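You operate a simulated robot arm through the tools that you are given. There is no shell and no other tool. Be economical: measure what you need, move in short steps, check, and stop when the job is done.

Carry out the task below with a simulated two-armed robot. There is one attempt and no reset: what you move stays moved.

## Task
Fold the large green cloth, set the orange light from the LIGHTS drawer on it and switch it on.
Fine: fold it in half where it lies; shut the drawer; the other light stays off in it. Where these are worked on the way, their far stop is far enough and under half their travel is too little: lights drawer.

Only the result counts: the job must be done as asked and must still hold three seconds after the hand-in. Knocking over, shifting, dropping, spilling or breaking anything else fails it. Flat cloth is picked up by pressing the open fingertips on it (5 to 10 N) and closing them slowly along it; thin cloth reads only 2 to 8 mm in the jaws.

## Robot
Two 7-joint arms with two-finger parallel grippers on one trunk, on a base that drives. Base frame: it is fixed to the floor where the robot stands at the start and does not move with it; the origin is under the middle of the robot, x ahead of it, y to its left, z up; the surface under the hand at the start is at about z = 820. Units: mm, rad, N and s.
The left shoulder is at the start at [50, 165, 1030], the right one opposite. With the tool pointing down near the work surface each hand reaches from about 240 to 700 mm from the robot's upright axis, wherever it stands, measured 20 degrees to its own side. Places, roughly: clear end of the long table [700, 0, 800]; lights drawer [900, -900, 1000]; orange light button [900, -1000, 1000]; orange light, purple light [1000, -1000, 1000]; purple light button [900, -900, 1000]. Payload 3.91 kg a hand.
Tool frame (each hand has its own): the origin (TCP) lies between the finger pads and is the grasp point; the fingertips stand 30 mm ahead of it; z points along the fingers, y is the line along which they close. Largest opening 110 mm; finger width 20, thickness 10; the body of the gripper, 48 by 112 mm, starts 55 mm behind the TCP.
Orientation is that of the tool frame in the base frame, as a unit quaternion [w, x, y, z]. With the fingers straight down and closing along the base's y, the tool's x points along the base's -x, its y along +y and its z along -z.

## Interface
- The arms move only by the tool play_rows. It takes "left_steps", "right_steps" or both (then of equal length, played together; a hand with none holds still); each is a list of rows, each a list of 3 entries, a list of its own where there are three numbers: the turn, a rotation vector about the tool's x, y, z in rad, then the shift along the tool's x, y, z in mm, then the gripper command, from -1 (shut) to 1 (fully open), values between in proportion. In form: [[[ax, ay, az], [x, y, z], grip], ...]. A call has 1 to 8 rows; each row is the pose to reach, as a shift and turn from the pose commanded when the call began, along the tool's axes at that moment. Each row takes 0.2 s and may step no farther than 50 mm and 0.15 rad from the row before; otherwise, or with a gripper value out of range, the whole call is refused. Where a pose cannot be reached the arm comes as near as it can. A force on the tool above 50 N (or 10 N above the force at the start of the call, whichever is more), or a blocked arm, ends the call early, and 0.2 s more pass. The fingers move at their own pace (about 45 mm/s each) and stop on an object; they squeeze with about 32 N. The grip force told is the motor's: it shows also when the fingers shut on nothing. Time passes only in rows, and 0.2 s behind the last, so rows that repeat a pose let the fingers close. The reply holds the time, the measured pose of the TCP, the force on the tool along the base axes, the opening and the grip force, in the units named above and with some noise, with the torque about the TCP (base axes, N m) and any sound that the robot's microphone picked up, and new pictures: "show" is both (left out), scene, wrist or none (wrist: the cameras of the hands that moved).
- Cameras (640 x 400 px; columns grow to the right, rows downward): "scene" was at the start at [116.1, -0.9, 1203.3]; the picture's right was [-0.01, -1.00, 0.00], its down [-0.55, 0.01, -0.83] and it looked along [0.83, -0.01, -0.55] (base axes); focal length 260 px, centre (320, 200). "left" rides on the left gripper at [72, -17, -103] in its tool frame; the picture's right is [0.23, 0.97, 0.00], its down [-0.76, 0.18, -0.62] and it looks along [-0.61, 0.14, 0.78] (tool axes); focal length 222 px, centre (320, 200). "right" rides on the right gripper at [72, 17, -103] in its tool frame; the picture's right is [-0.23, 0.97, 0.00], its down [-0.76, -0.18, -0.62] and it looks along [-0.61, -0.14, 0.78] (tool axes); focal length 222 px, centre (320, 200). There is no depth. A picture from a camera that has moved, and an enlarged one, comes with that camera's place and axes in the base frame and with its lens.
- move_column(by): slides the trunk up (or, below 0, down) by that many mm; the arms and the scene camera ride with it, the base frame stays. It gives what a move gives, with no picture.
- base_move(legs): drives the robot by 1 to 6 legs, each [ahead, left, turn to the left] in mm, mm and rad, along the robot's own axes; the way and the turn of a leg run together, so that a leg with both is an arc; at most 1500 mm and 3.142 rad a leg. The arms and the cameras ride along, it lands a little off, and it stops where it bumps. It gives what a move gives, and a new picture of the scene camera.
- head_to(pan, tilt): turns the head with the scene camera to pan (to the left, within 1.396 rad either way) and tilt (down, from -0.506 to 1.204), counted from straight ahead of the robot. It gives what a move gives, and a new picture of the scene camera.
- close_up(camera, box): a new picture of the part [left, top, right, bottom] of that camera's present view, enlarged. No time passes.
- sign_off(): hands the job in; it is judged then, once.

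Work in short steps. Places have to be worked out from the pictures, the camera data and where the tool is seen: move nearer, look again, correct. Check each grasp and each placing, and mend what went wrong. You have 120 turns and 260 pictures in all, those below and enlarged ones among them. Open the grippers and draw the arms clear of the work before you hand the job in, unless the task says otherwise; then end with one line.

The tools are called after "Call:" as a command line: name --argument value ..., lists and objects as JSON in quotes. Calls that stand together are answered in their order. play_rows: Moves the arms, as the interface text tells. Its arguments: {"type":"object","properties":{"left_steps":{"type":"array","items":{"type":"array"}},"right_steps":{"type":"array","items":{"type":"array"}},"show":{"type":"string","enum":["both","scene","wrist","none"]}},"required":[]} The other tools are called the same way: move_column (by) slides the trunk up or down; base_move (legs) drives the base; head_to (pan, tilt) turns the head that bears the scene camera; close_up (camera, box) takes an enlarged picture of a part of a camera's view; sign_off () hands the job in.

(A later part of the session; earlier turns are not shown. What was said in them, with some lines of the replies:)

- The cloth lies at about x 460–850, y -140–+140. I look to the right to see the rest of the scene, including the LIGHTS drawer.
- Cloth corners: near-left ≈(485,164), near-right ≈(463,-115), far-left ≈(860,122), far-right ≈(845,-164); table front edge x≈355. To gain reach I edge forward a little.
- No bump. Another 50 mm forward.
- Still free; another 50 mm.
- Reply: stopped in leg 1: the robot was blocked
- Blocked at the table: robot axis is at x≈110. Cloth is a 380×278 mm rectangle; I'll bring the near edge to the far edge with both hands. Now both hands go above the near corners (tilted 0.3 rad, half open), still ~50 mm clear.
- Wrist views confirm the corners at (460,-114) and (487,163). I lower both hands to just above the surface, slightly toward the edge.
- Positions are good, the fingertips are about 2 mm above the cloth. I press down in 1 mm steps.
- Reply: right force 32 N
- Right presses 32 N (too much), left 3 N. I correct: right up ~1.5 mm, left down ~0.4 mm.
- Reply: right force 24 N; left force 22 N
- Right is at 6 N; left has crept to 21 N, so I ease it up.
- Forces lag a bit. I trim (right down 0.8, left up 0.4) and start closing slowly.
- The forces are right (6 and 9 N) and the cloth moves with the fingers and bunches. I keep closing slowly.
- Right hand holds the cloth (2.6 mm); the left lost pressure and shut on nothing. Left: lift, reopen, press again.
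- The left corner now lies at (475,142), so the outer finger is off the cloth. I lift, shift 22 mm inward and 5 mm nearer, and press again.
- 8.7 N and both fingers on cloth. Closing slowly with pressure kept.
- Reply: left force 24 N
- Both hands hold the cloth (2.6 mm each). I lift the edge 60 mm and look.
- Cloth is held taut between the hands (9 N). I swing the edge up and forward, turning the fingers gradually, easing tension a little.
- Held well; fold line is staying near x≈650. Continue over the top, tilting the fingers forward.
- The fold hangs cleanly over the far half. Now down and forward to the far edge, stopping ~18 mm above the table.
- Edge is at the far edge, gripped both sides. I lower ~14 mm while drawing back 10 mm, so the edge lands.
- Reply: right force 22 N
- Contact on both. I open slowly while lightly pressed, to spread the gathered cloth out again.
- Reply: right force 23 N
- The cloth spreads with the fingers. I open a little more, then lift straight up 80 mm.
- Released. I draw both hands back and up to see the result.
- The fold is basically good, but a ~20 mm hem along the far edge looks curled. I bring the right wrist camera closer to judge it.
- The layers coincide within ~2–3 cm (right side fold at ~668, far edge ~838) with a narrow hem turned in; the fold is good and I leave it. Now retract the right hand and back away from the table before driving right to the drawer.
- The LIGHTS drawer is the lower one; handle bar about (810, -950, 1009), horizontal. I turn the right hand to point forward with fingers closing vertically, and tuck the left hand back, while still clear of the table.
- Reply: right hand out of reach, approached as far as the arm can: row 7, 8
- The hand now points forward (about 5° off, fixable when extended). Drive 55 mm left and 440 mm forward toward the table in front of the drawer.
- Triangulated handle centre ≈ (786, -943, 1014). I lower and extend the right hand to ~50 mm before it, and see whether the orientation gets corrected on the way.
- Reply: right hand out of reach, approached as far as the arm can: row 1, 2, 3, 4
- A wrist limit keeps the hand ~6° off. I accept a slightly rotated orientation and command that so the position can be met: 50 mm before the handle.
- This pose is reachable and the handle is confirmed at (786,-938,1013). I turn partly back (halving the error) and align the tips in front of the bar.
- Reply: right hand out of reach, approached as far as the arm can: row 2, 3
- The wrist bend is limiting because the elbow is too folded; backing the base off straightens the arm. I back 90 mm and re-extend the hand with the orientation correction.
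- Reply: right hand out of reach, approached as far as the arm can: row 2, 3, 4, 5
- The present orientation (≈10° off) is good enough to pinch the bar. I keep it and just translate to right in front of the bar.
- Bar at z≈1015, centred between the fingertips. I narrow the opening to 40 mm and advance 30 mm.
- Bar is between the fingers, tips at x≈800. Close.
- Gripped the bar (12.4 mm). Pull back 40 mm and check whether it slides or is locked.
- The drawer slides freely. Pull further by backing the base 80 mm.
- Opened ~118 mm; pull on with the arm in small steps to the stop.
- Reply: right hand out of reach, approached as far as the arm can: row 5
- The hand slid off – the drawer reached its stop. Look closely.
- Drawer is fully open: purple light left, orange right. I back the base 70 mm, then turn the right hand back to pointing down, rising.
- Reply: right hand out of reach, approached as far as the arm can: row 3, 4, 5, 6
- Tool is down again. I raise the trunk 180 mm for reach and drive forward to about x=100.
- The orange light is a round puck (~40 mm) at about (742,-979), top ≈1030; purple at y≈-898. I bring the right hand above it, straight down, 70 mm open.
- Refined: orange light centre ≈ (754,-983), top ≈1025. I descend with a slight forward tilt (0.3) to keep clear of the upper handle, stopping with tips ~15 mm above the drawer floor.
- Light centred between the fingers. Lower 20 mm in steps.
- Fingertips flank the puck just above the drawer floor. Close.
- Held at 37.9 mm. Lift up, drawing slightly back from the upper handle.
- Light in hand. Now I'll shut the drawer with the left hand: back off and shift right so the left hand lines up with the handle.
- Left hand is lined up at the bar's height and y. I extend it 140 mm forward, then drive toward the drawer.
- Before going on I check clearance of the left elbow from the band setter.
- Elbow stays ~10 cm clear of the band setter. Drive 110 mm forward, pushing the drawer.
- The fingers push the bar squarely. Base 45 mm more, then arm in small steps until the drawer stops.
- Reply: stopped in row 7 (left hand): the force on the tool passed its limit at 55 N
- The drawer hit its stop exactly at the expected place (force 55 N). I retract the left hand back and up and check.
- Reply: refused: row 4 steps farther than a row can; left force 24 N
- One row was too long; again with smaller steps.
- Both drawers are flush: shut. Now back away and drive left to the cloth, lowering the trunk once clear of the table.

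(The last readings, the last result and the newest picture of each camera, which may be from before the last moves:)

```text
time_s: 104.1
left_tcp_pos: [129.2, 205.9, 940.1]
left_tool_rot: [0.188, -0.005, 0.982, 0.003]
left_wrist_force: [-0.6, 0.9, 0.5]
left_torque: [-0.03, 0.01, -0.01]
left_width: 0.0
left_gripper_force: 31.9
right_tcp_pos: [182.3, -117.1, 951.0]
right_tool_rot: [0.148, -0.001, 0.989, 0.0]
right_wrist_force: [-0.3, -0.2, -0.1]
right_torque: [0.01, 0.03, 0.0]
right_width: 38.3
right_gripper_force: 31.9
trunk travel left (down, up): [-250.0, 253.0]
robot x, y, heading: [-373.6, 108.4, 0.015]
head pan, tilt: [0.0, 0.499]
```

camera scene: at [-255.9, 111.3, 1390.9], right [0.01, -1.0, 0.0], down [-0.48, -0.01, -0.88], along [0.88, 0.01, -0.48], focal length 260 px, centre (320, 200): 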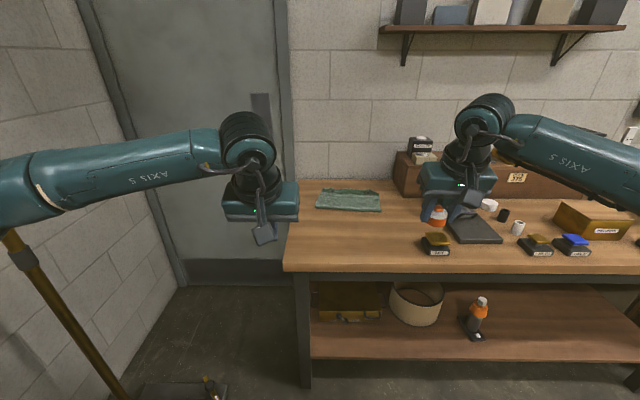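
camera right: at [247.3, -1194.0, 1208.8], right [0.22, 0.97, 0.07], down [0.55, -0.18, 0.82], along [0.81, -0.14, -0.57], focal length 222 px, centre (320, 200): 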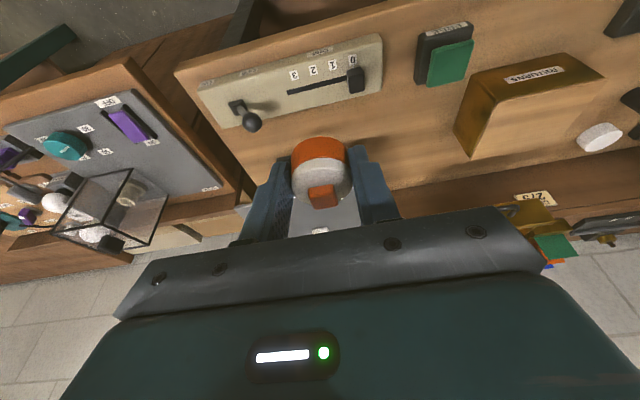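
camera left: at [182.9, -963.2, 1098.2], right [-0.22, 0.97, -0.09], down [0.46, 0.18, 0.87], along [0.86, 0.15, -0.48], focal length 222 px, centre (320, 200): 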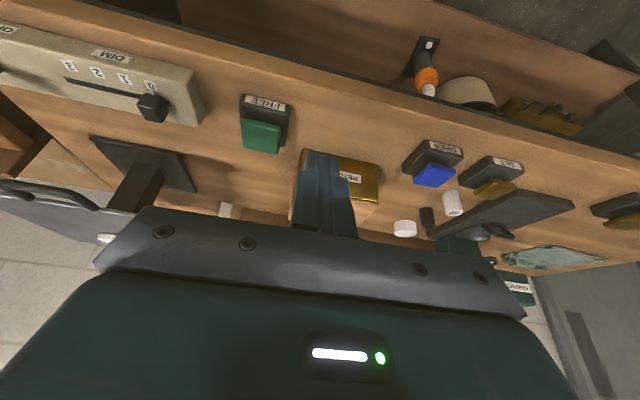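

Drive forward to the table in front of the cloth.

Call:
base_move --legs '[[460, 0, -0.012]]'

Call:
head_to --pan -0.15 --tilt 0.7

Call:
close_up --camera "right" --box '[160, 0, 480, 200]'

```text
time_s: 106.9
left_tcp_pos: [592.8, 202.8, 939.6]
left_tool_rot: [0.188, 0.001, 0.982, 0.002]
left_wrist_force: [-1.1, -0.7, 0.6]
left_torque: [-0.01, -0.03, 0.0]
left_width: 0.0
left_gripper_force: 32.5
right_tcp_pos: [643.7, -120.9, 950.4]
right_tool_rot: [0.147, 0.005, 0.989, -0.001]
right_wrist_force: [0.0, 0.1, -0.3]
right_torque: [0.02, -0.01, -0.02]
right_width: 37.9
right_gripper_force: 32.0
trunk travel left (down, up): [-250.0, 253.0]
robot x, y, heading: [83.8, 114.7, 0.0]
head pan, tilt: [0.0, 0.499]
camera scene: at [207.8, 113.0, 1210.8], right [0.0, -1.0, 0.0], down [-0.48, 0.0, -0.88], along [0.88, 0.0, -0.48], focal length 260 px, centre (320, 200)
```

scene: 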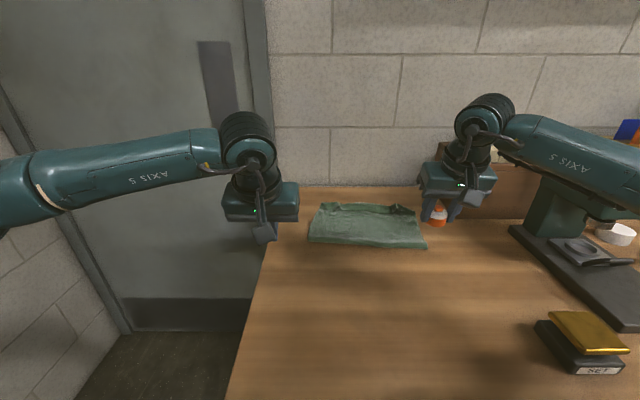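

```text
time_s: 107.6
left_tcp_pos: [593.1, 203.4, 940.0]
left_tool_rot: [0.187, 0.001, 0.982, 0.002]
left_wrist_force: [-0.9, 0.0, 0.1]
left_torque: [-0.01, 0.03, 0.0]
left_width: 0.0
left_gripper_force: 31.5
right_tcp_pos: [643.1, -119.1, 950.7]
right_tool_rot: [0.148, 0.005, 0.989, 0.0]
right_wrist_force: [0.5, 0.0, -0.8]
right_torque: [0.0, -0.02, 0.0]
right_width: 38.0
right_gripper_force: 32.1
trunk travel left (down, up): [-250.0, 253.0]
robot x, y, heading: [89.3, 113.2, 0.004]
head pan, tilt: [-0.15, 0.7]
camera scene: at [200.7, 100.4, 1193.2], right [-0.15, -0.99, 0.0], down [-0.64, 0.1, -0.77], along [0.76, -0.11, -0.64], focal length 260 px, centre (320, 200)
```

scene: 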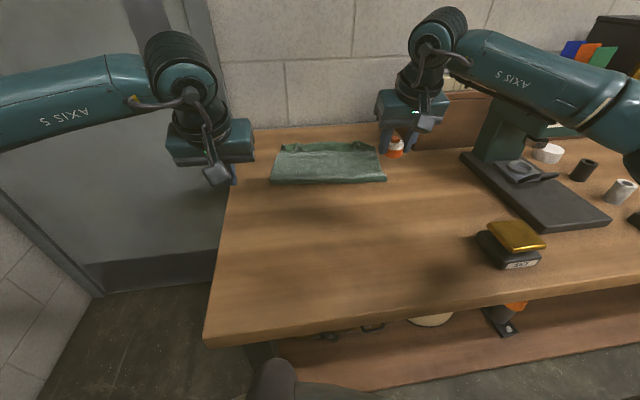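

```text
2.00 times, centred on (320, 100) of right
camera zoom: at [544.3, -102.4, 1029.2], right [0.23, 0.97, 0.07], down [0.54, -0.18, 0.82], along [0.81, -0.15, -0.57], focal length 444 px, centre (320, 400)
```

zoom: 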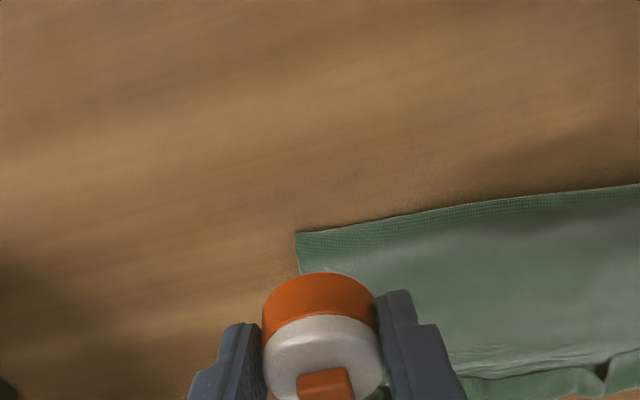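

Folded cloth spans x≈690–860, y≈±140 and is undisturbed. I carry the light over its middle, (762,-4), ~60 mm lower.

Call:
play_rows --right_steps '[[[0, 0, 0], [-22, 29, 10], -0.8], [[0, 0, 0], [-45, 58, 25], -0.8], [[0, 0, 0], [-68, 87, 55], -0.8], [[0, 0, 0], [-90, 115, 90], -0.8], [[0, 0, 0], [-90, 115, 90], -0.8]]' --show "both"

```text
time_s: 108.8
left_tcp_pos: [593.2, 202.3, 940.9]
left_tool_rot: [0.187, 0.001, 0.982, 0.001]
left_wrist_force: [0.1, 0.7, -0.7]
left_torque: [0.02, 0.0, 0.04]
left_width: 0.0
left_gripper_force: 32.5
right_tcp_pos: [756.6, -4.6, 890.1]
right_tool_rot: [0.148, 0.004, 0.989, 0.0]
right_wrist_force: [0.1, 0.4, -1.0]
right_torque: [0.04, -0.03, 0.01]
right_width: 38.0
right_gripper_force: 32.2
trunk travel left (down, up): [-250.0, 253.0]
robot x, y, heading: [91.0, 110.0, 0.003]
head pan, tilt: [-0.15, 0.7]
camera scene: at [200.7, 100.3, 1193.2], right [-0.15, -0.99, 0.0], down [-0.64, 0.1, -0.76], along [0.76, -0.11, -0.64], focal length 260 px, centre (320, 200)
camera right: at [658.2, 11.9, 969.1], right [0.23, 0.97, 0.07], down [0.54, -0.18, 0.82], along [0.81, -0.15, -0.57], focal length 222 px, centre (320, 200)
```

scene: 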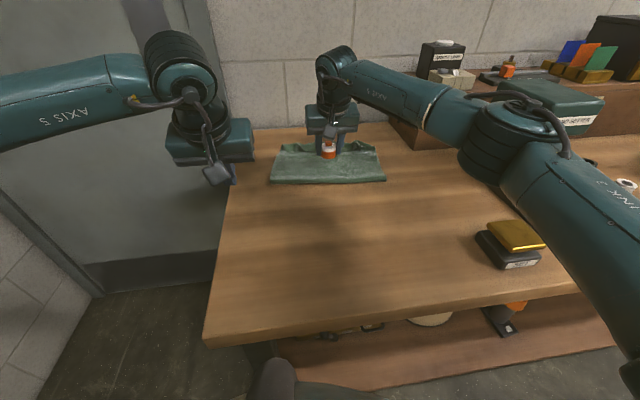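
right: 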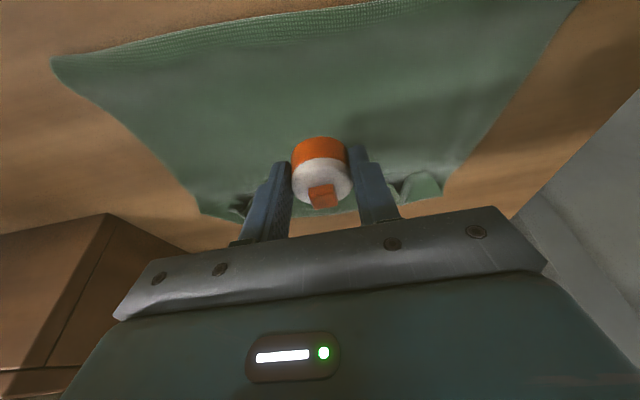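

Light is above the middle of the cloth. Lower 20 mm, then by small steps until contact.

Call:
play_rows --right_steps '[[[0, 0, 0], [8, 0, 7], -0.8], [[0, 0, 0], [13.5, 0, 16.8], -0.8], [[0, 0, 0], [14, 0, 18.7], -0.8], [[0, 0, 0], [14.6, 0, 20.6], -0.8], [[0, 0, 0], [15.2, 0, 22.5], -0.8]]' --show "wrist"

```text
time_s: 110.0
left_tcp_pos: [592.5, 203.2, 939.4]
left_tool_rot: [0.187, 0.0, 0.982, 0.001]
left_wrist_force: [0.4, 0.1, -1.4]
left_torque: [0.0, 0.02, 0.03]
left_width: 0.1
left_gripper_force: 31.6
right_tcp_pos: [748.0, -6.2, 864.9]
right_tool_rot: [0.148, 0.005, 0.989, 0.0]
right_wrist_force: [0.5, -0.8, -1.1]
right_torque: [0.0, 0.03, 0.03]
right_width: 37.9
right_gripper_force: 31.7
trunk travel left (down, up): [-250.0, 253.0]
robot x, y, heading: [90.3, 113.9, -0.001]
head pan, tilt: [-0.15, 0.7]
camera right: at [649.9, 11.7, 943.5], right [0.23, 0.97, 0.07], down [0.54, -0.18, 0.82], along [0.81, -0.15, -0.57], focal length 222 px, centre (320, 200)
```

right: 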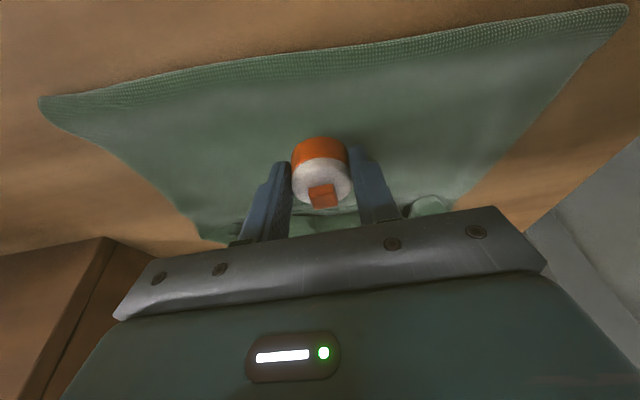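

No contact yet; continue down in 1.5 mm steps.

Call:
play_rows --right_steps '[[[0, 0, 0], [0.5, 0, 1.5], -0.8], [[0, 0, 0], [0.9, 0, 3], -0.8], [[0, 0, 0], [1.3, 0, 4.4], -0.8], [[0, 0, 0], [1.3, 0, 4.4], -0.8]]' --show "none"

```text
time_s: 111.0
left_tcp_pos: [593.7, 203.4, 940.6]
left_tool_rot: [0.188, 0.001, 0.982, 0.001]
left_wrist_force: [-0.4, -0.4, 0.2]
left_torque: [0.03, -0.01, -0.03]
left_width: 0.0
left_gripper_force: 32.1
right_tcp_pos: [749.8, -6.7, 860.8]
right_tool_rot: [0.148, 0.006, 0.989, -0.001]
right_wrist_force: [-1.0, -0.4, -0.4]
right_torque: [0.0, 0.03, 0.0]
right_width: 38.1
right_gripper_force: 31.9
trunk travel left (down, up): [-250.0, 253.0]
robot x, y, heading: [89.9, 113.5, 0.002]
head pan, tilt: [-0.15, 0.7]
```

Call:
play_rows --right_steps '[[[0, 0, 0], [0.5, 0, 1.5], -0.8], [[0, 0, 0], [0.9, 0, 3], -0.8], [[0, 0, 0], [1.3, 0, 4.4], -0.8], [[0, 0, 0], [1.3, 0, 4.4], -0.8]]' --show "wrist"

```text
time_s: 112.0
left_tcp_pos: [592.9, 203.9, 940.6]
left_tool_rot: [0.188, 0.0, 0.982, 0.002]
left_wrist_force: [-0.2, -0.4, 0.6]
left_torque: [0.02, -0.04, -0.01]
left_width: 0.0
left_gripper_force: 32.3
right_tcp_pos: [748.4, -5.6, 855.6]
right_tool_rot: [0.147, 0.005, 0.989, -0.001]
right_wrist_force: [0.8, -1.3, -1.4]
right_torque: [-0.02, -0.01, 0.01]
right_width: 37.9
right_gripper_force: 32.0
trunk travel left (down, up): [-250.0, 253.0]
robot x, y, heading: [90.1, 115.5, -0.0]
head pan, tilt: [-0.15, 0.7]
camera right: at [650.0, 11.6, 934.1], right [0.23, 0.97, 0.07], down [0.54, -0.18, 0.82], along [0.81, -0.15, -0.57], focal length 222 px, centre (320, 200)
```

right: 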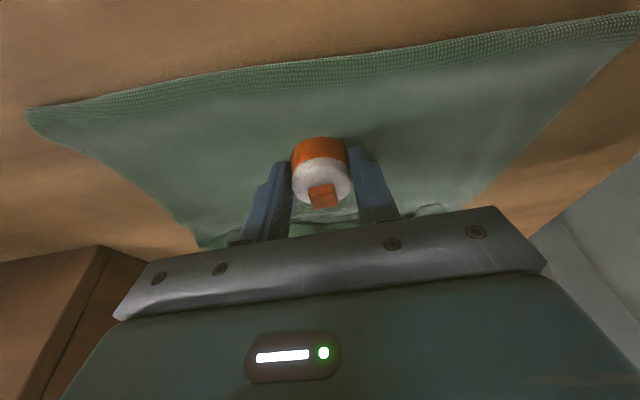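

Call:
play_rows --right_steps '[[[0, 0, 0], [0.3, 0, 1], -0.8], [[0, 0, 0], [0.6, 0, 1.9], -0.8], [[0, 0, 0], [0.9, 0, 2.9], -0.8], [[0, 0, 0], [0.9, 0, 2.9], -0.8]]' --show "none"

Call:
close_up --camera "right" --box '[220, 90, 420, 240]'

```text
time_s: 113.0
left_tcp_pos: [592.9, 202.3, 940.5]
left_tool_rot: [0.188, 0.001, 0.982, 0.001]
left_wrist_force: [0.2, 0.4, 0.8]
left_torque: [0.0, -0.02, -0.02]
left_width: 0.0
left_gripper_force: 32.1
right_tcp_pos: [748.1, -4.8, 854.6]
right_tool_rot: [0.15, 0.005, 0.989, 0.001]
right_wrist_force: [0.2, -0.8, 8.6]
right_torque: [-0.01, -0.08, 0.03]
right_width: 38.2
right_gripper_force: 31.9
trunk travel left (down, up): [-250.0, 253.0]
robot x, y, heading: [86.4, 112.7, -0.003]
head pan, tilt: [-0.15, 0.7]
```

```text
2.67 times, centred on (320, 165) of right
camera zoom: at [649.5, 11.8, 932.4], right [0.23, 0.97, 0.07], down [0.54, -0.18, 0.82], along [0.81, -0.15, -0.57], focal length 592 px, centre (320, 293)
```

zoom: 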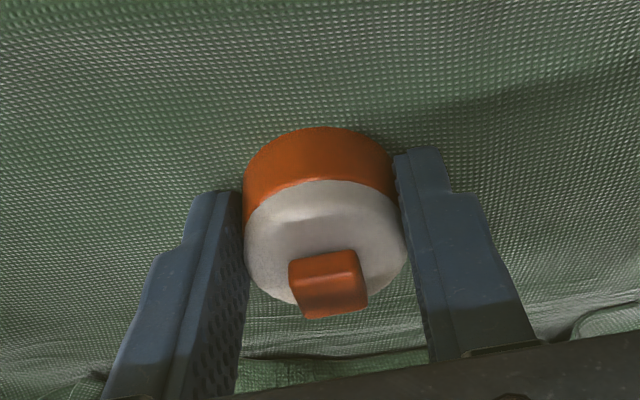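

Contact (8.6 N). Open the gripper gently and rise.

Call:
play_rows --right_steps '[[[0, 0, 0], [0, 0, 0], -0.2], [[0, 0, 0], [0, 0, 0], 0.1], [[0, 0, 0], [0, 0, 0], 0.27], [[0, 0, 0], [-3, 0, -10], 0.27], [[0, 0, 0], [-12, 0, -38], 0.27], [[0, 0, 0], [-20, 0, -75], 0.27], [[0, 0, 0], [-20, 0, -110], 0.27]]' --show "both"

Call:
close_up --camera "right" --box '[200, 20, 440, 170]'

```text
time_s: 114.6
left_tcp_pos: [591.7, 203.3, 940.6]
left_tool_rot: [0.188, 0.0, 0.982, 0.002]
left_wrist_force: [-0.5, 0.0, 0.4]
left_torque: [0.01, 0.03, 0.01]
left_width: 0.0
left_gripper_force: 32.3
right_tcp_pos: [734.3, -5.0, 964.7]
right_tool_rot: [0.148, 0.004, 0.989, 0.0]
right_wrist_force: [0.5, 0.1, -0.2]
right_torque: [0.01, -0.02, 0.0]
right_width: 69.9
right_gripper_force: 0.0
trunk travel left (down, up): [-250.0, 253.0]
robot x, y, heading: [87.0, 112.7, -0.001]
head pan, tilt: [-0.15, 0.7]
camera scene: at [200.4, 100.4, 1193.1], right [-0.15, -0.99, 0.0], down [-0.64, 0.1, -0.77], along [0.76, -0.11, -0.64], focal length 260 px, centre (320, 200)
camera right: at [635.8, 12.9, 1043.4], right [0.23, 0.97, 0.07], down [0.54, -0.18, 0.82], along [0.81, -0.15, -0.57], focal length 222 px, centre (320, 200)
```

scene: 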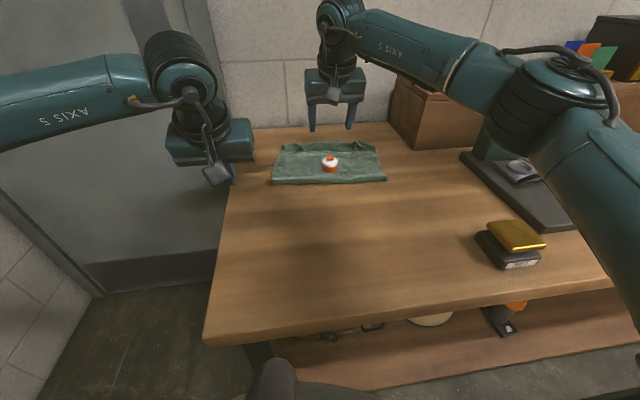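
right: 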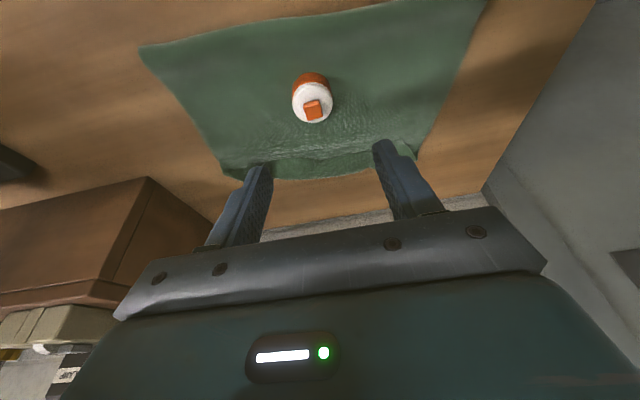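

```text
2.67 times, centred on (320, 95) of right
camera zoom: at [635.8, 12.9, 1043.4], right [0.23, 0.97, 0.07], down [0.54, -0.18, 0.82], along [0.81, -0.15, -0.57], focal length 592 px, centre (320, 480)
```

zoom: 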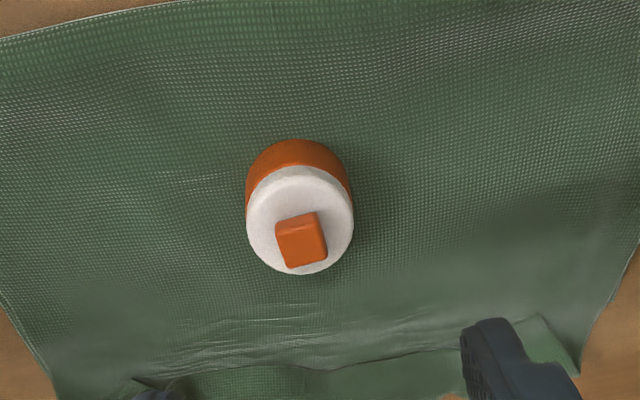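

Light stands upright in the middle of the folded cloth at (749,-8), button top ≈865. I close the fingers, straighten the hand and go above the button.

Call:
play_rows --right_steps '[[[0, 0.1, 0], [0, -1, 5], -1], [[0, 0.2, 0], [0, -2, 10], -1], [[0, 0.297, 0], [0, -3, 15], -1], [[0, 0.297, 0], [1, -3, 35], -1], [[0, 0.297, 0], [2, -3, 57], -1], [[0, 0.297, 0], [2, -3, 57], -1]]' --show "both"

Call:
close_up --camera "right" --box '[220, 60, 420, 210]'

```text
time_s: 116.0
left_tcp_pos: [592.8, 202.7, 941.3]
left_tool_rot: [0.187, 0.001, 0.982, 0.002]
left_wrist_force: [-0.4, 0.2, 0.0]
left_torque: [-0.03, 0.01, -0.02]
left_width: 0.2
left_gripper_force: 32.0
right_tcp_pos: [735.7, -11.0, 923.5]
right_tool_rot: [0.0, 0.004, 1.0, 0.0]
right_wrist_force: [0.4, 0.0, -0.3]
right_torque: [0.03, 0.02, 0.01]
right_width: 0.2
right_gripper_force: 31.7
right hand out of reach, approached as far as the arm can: row 3, 4, 5, 6
trunk travel left (down, up): [-250.0, 253.0]
robot x, y, heading: [88.1, 113.5, 0.006]
head pan, tilt: [-0.15, 0.7]
camera scene: at [200.6, 100.4, 1193.1], right [-0.15, -0.99, 0.0], down [-0.64, 0.1, -0.76], along [0.76, -0.11, -0.64], focal length 260 px, centre (320, 200)
camera right: at [663.7, 6.2, 1027.0], right [0.24, 0.97, 0.0], down [0.76, -0.18, 0.62], along [0.61, -0.15, -0.78], focal length 222 px, centre (320, 200)
```

scene: 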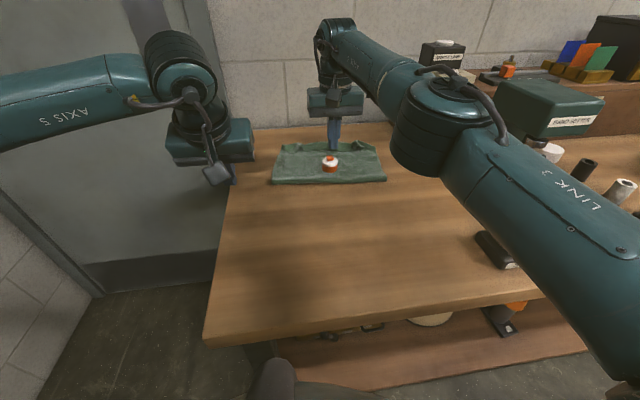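
right: 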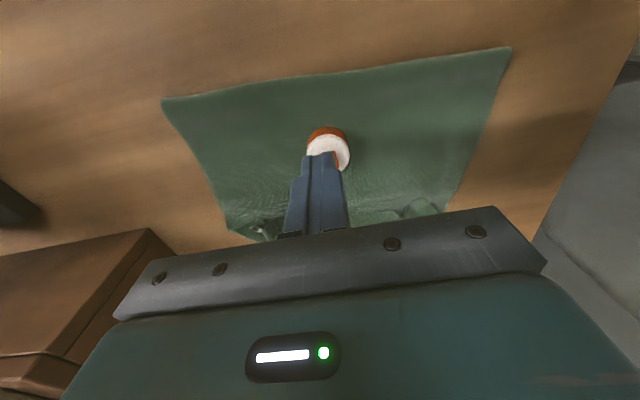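

```text
2.67 times, centred on (320, 135) of right
camera zoom: at [663.7, 6.2, 1027.0], right [0.24, 0.97, 0.0], down [0.76, -0.18, 0.62], along [0.61, -0.15, -0.78], focal length 592 px, centre (320, 373)
```

zoom: 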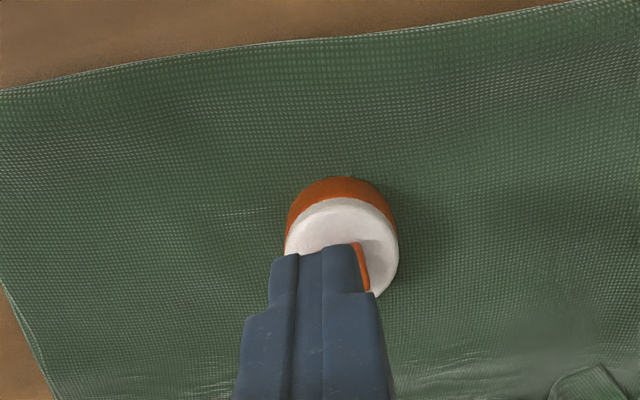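

Slight reach limit when fully vertical; I use a 0.15 rad tilt and centre the tip over the button, ~10 mm above.

Call:
play_rows --right_steps '[[[0, -0.08, 0], [-5, 2, 6], -1], [[0, -0.15, 0], [-10, 4, 14], -1], [[0, -0.15, 0], [-10, 4, 18], -1], [[0, -0.15, 0], [-10, 4, 18], -1]]' --show "none"

Call:
close_up --camera "right" --box '[220, 60, 420, 210]'

Call:
close_up --camera "scene" --box '[265, 100, 395, 190]'

```text
time_s: 117.0
left_tcp_pos: [593.5, 203.6, 940.7]
left_tool_rot: [0.187, 0.001, 0.982, 0.001]
left_wrist_force: [-0.1, 0.8, -0.4]
left_torque: [0.02, -0.01, -0.01]
left_width: 0.0
left_gripper_force: 32.1
right_tcp_pos: [746.3, -8.0, 904.0]
right_tool_rot: [0.075, 0.006, 0.997, -0.001]
right_wrist_force: [0.0, 0.3, -0.2]
right_torque: [0.0, -0.02, 0.03]
right_width: 0.0
right_gripper_force: 32.3
right hand out of reach, approached as far as the arm can: row 1
trunk travel left (down, up): [-250.0, 253.0]
robot x, y, heading: [90.1, 110.9, -0.002]
head pan, tilt: [-0.15, 0.7]
```

```text
2.67 times, centred on (320, 135) of right
camera zoom: at [659.3, 9.7, 996.3], right [0.24, 0.97, 0.03], down [0.66, -0.19, 0.73], along [0.72, -0.15, -0.68], focal length 592 px, centre (320, 373)
```

zoom: 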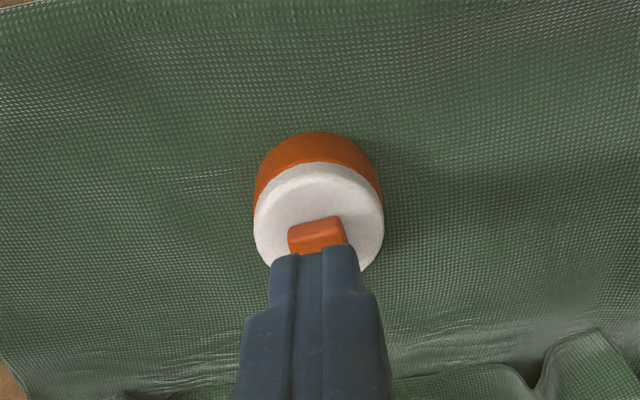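

```text
4.44 times, centred on (330, 145) of scene
camera zoom: at [200.7, 100.5, 1193.1], right [-0.15, -0.99, 0.0], down [-0.64, 0.1, -0.76], along [0.76, -0.11, -0.64], focal length 1154 px, centre (276, 444)
```

zoom: 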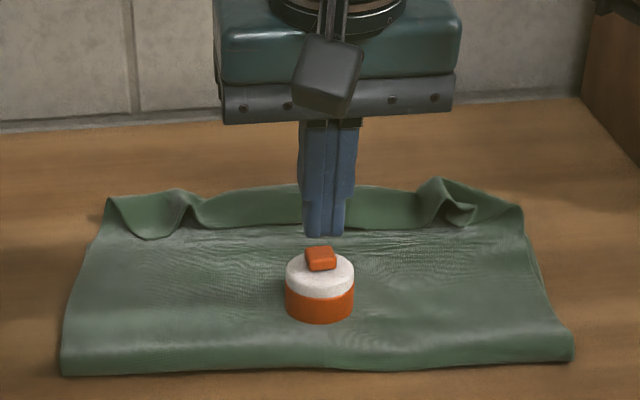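

Button top at (747,-6,864), tip ~10 mm above. Press down in small steps.

Call:
play_rows --right_steps '[[[0, 0, 0], [4.5, 0, 4], -1], [[0, 0, 0], [5, 0, 7], -1], [[0, 0, 0], [5.3, 0, 9], -1], [[0, 0, 0], [5.5, 0, 10.3], -1], [[0, 0, 0], [5.5, 0, 11.3], -1]]' --show "scene"

Call:
close_up --camera "scene" --box '[265, 100, 395, 190]'

```text
time_s: 118.2
left_tcp_pos: [592.3, 202.4, 940.3]
left_tool_rot: [0.188, 0.0, 0.982, 0.002]
left_wrist_force: [0.1, -0.3, -0.6]
left_torque: [-0.01, -0.02, 0.0]
left_width: 0.0
left_gripper_force: 32.4
right_tcp_pos: [742.9, -5.4, 892.4]
right_tool_rot: [0.075, 0.005, 0.997, 0.001]
right_wrist_force: [0.6, -0.1, 0.4]
right_torque: [0.02, 0.01, 0.02]
right_width: 0.0
right_gripper_force: 31.6
trunk travel left (down, up): [-250.0, 253.0]
robot x, y, heading: [89.6, 112.9, -0.002]
head pan, tilt: [-0.15, 0.7]
camera scene: at [200.6, 100.3, 1193.2], right [-0.15, -0.99, 0.0], down [-0.64, 0.1, -0.76], along [0.76, -0.11, -0.64], focal length 260 px, centre (320, 200)
```

scene: 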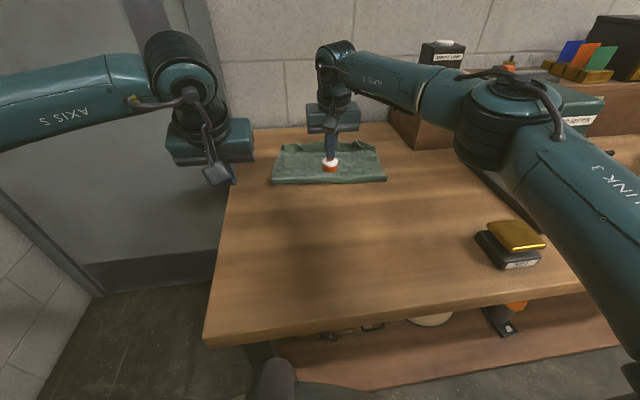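

```text
4.44 times, centred on (330, 145) of scene
camera zoom: at [200.6, 100.3, 1193.2], right [-0.15, -0.99, 0.0], down [-0.64, 0.1, -0.76], along [0.76, -0.11, -0.64], focal length 1154 px, centre (276, 444)
```

zoom: 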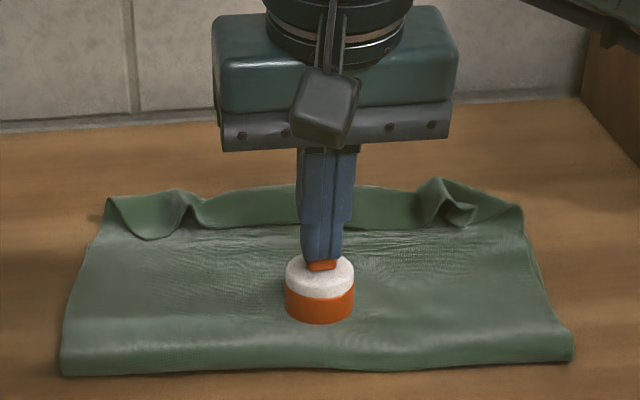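

Just about touching, no force yet. Continue down 1 mm per row.

Call:
play_rows --right_steps '[[[0, 0, 0], [0.15, 0, 1], -1], [[0, 0, 0], [0.3, 0, 2], -1], [[0, 0, 0], [0.45, 0, 3], -1], [[0, 0, 0], [0.45, 0, 3], -1]]' --show "none"

Call:
close_up --camera "scene" --box '[265, 100, 395, 190]'

```text
time_s: 119.2
left_tcp_pos: [592.4, 202.7, 941.8]
left_tool_rot: [0.188, 0.002, 0.982, 0.001]
left_wrist_force: [0.1, 0.3, -0.2]
left_torque: [-0.01, 0.05, -0.04]
left_width: 0.0
left_gripper_force: 31.6
right_tcp_pos: [744.0, -6.6, 889.7]
right_tool_rot: [0.074, 0.005, 0.997, -0.001]
right_wrist_force: [0.5, -0.1, -0.3]
right_torque: [-0.05, -0.02, -0.03]
right_width: 0.2
right_gripper_force: 31.9
trunk travel left (down, up): [-250.0, 253.0]
robot x, y, heading: [86.9, 114.6, 0.003]
head pan, tilt: [-0.15, 0.7]
```

```text
4.44 times, centred on (330, 145) of scene
camera zoom: at [200.6, 100.3, 1193.2], right [-0.15, -0.99, 0.0], down [-0.64, 0.1, -0.76], along [0.76, -0.11, -0.64], focal length 1154 px, centre (276, 444)
```

zoom: 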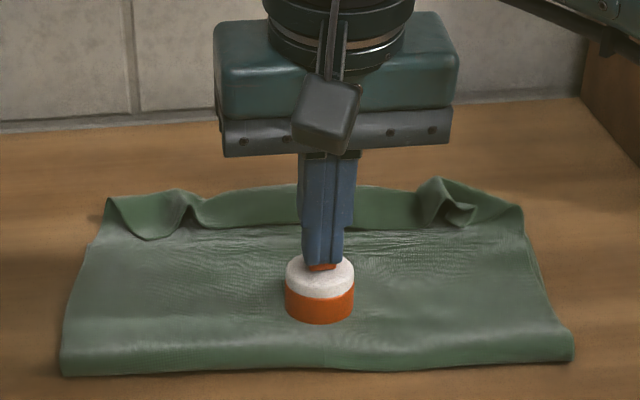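

Call:
play_rows --right_steps '[[[0, 0, 0], [0.15, 0, 1], -1], [[0, 0, 0], [0.3, 0, 2], -1], [[0, 0, 0], [0.45, 0, 3], -1], [[0, 0, 0], [0.45, 0, 3], -1]]' --show "none"

Call:
close_up --camera "scene" --box '[265, 100, 395, 190]'

```text
time_s: 120.2
left_tcp_pos: [591.9, 202.0, 940.8]
left_tool_rot: [0.188, 0.0, 0.982, 0.002]
left_wrist_force: [1.0, 0.5, 0.2]
left_torque: [0.0, -0.02, 0.0]
left_width: 0.1
left_gripper_force: 31.5
right_tcp_pos: [742.6, -7.2, 885.9]
right_tool_rot: [0.075, 0.006, 0.997, -0.001]
right_wrist_force: [1.0, 0.5, 1.5]
right_torque: [-0.01, 0.03, 0.03]
right_width: 0.2
right_gripper_force: 32.5
trunk travel left (down, up): [-250.0, 253.0]
robot x, y, heading: [89.3, 115.7, 0.002]
head pan, tilt: [-0.15, 0.7]
```

```text
4.44 times, centred on (330, 145) of scene
camera zoom: at [200.6, 100.3, 1193.2], right [-0.15, -0.99, 0.0], down [-0.64, 0.1, -0.76], along [0.76, -0.11, -0.64], focal length 1154 px, centre (276, 444)
```

zoom: 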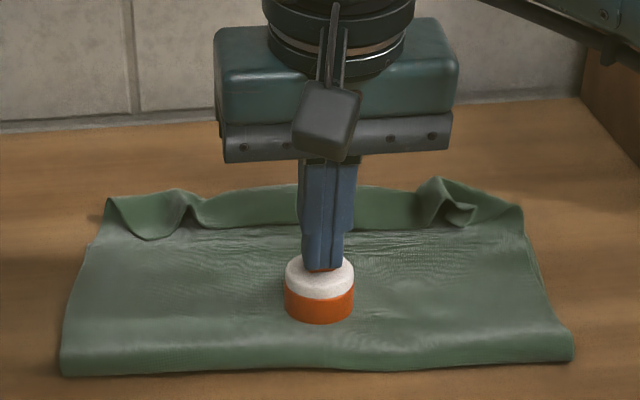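

Force begins (1.5 N). Press on a little, watching for a click.

Call:
play_rows --right_steps '[[[0, 0, 0], [0.1, 0, 0.7], -1], [[0, 0, 0], [0.2, 0, 1.4], -1], [[0, 0, 0], [0.3, 0, 2.1], -1], [[0, 0, 0], [0.3, 0, 2.1], -1]]' --show "none"

Call:
close_up --camera "scene" --box '[265, 100, 395, 190]'

```text
time_s: 121.2
left_tcp_pos: [592.1, 202.9, 939.8]
left_tool_rot: [0.187, 0.0, 0.982, 0.001]
left_wrist_force: [-0.2, -0.6, 0.3]
left_torque: [-0.01, -0.03, 0.0]
left_width: 0.0
left_gripper_force: 31.9
right_tcp_pos: [742.5, -7.3, 883.8]
right_tool_rot: [0.075, 0.005, 0.997, 0.0]
right_wrist_force: [-0.1, -0.6, 0.9]
right_torque: [0.03, 0.0, 0.01]
right_width: 0.0
right_gripper_force: 31.9
trunk travel left (down, up): [-250.0, 253.0]
robot x, y, heading: [86.4, 110.3, -0.0]
head pan, tilt: [-0.15, 0.7]
heard: click
```

```text
4.44 times, centred on (330, 145) of scene
camera zoom: at [200.5, 100.4, 1193.2], right [-0.15, -0.99, 0.0], down [-0.64, 0.1, -0.77], along [0.76, -0.11, -0.64], focal length 1154 px, centre (276, 444)
```

zoom: 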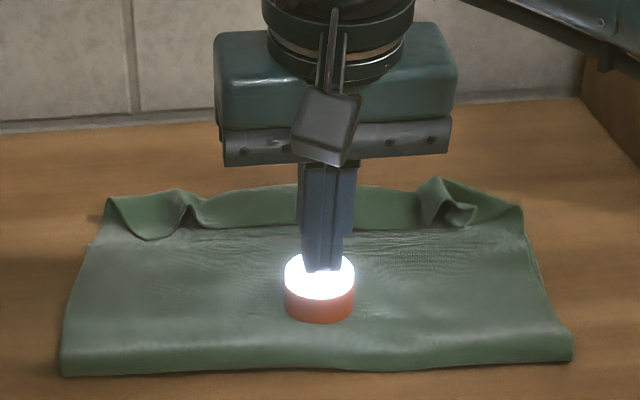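

A click, and the light is on. I lift the hand straight up and away.

Call:
play_rows --right_steps '[[[0, 0, 0], [-2, 0, -12], -1], [[0, 0, 0], [-6, 0, -40], -1], [[0, 0, 0], [0, -20, -80], -1], [[0, 0, 0], [30, -50, -100], -0.5], [[0, 0, 0], [65, -80, -115], 0.2], [[0, 0, 0], [100, -100, -125], 0.5]]' --left_steps '[[[0, 0, 0], [0, 0, -5], -1], [[0, 0, 0], [0, 0, -10], -1], [[0, 0, 0], [0, 0, -15], -0.5], [[0, 0, 0], [20, 0, -20], 0], [[0, 0, 0], [40, 0, -25], 0.5], [[0, 0, 0], [60, 0, -30], 0.5]]' --show "scene"

Call:
close_up --camera "scene" --box '[240, 100, 420, 212]'

```text
time_s: 122.6
left_tcp_pos: [527.5, 202.6, 948.2]
left_tool_rot: [0.188, 0.0, 0.982, 0.003]
left_wrist_force: [0.5, 0.6, 0.6]
left_torque: [0.04, -0.01, -0.04]
left_width: 82.6
left_gripper_force: 0.3
right_tcp_pos: [623.2, -107.6, 993.9]
right_tool_rot: [0.074, 0.005, 0.997, 0.0]
right_wrist_force: [-0.2, -0.3, 0.4]
right_torque: [0.0, 0.0, 0.04]
right_width: 66.0
right_gripper_force: 0.0
trunk travel left (down, up): [-250.0, 253.0]
robot x, y, heading: [86.1, 110.7, 0.005]
head pan, tilt: [-0.15, 0.7]
camera scene: at [200.3, 100.1, 1193.2], right [-0.15, -0.99, 0.0], down [-0.64, 0.1, -0.77], along [0.76, -0.11, -0.64], focal length 260 px, centre (320, 200)
```

scene: 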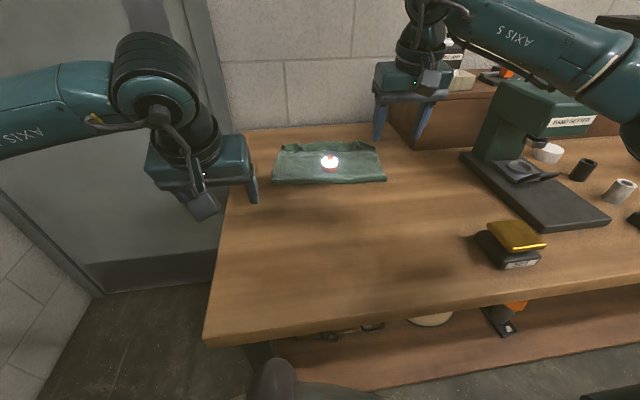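

```text
3.56 times, centred on (330, 156) of scene
camera zoom: at [200.3, 100.1, 1193.2], right [-0.15, -0.99, 0.0], down [-0.64, 0.1, -0.77], along [0.76, -0.11, -0.64], focal length 924 px, centre (284, 356)
```

zoom: 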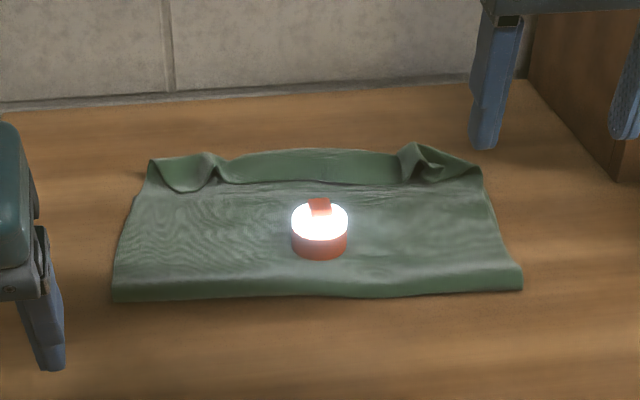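

The light stays lit on the folded cloth, the drawer is shut with the purple light off inside, and both grippers are open and clear. Handing in.

Call:
sign_off

```text
The job is handed in.
```

I folded the green cloth in half where it lay and set the orange light on it, switched on. The LIGHTS drawer is shut again with the purple light still in it and never touched. The fold is not exact: the two halves are a few centimetres apart, with a narrow strip turned in along the far edge.
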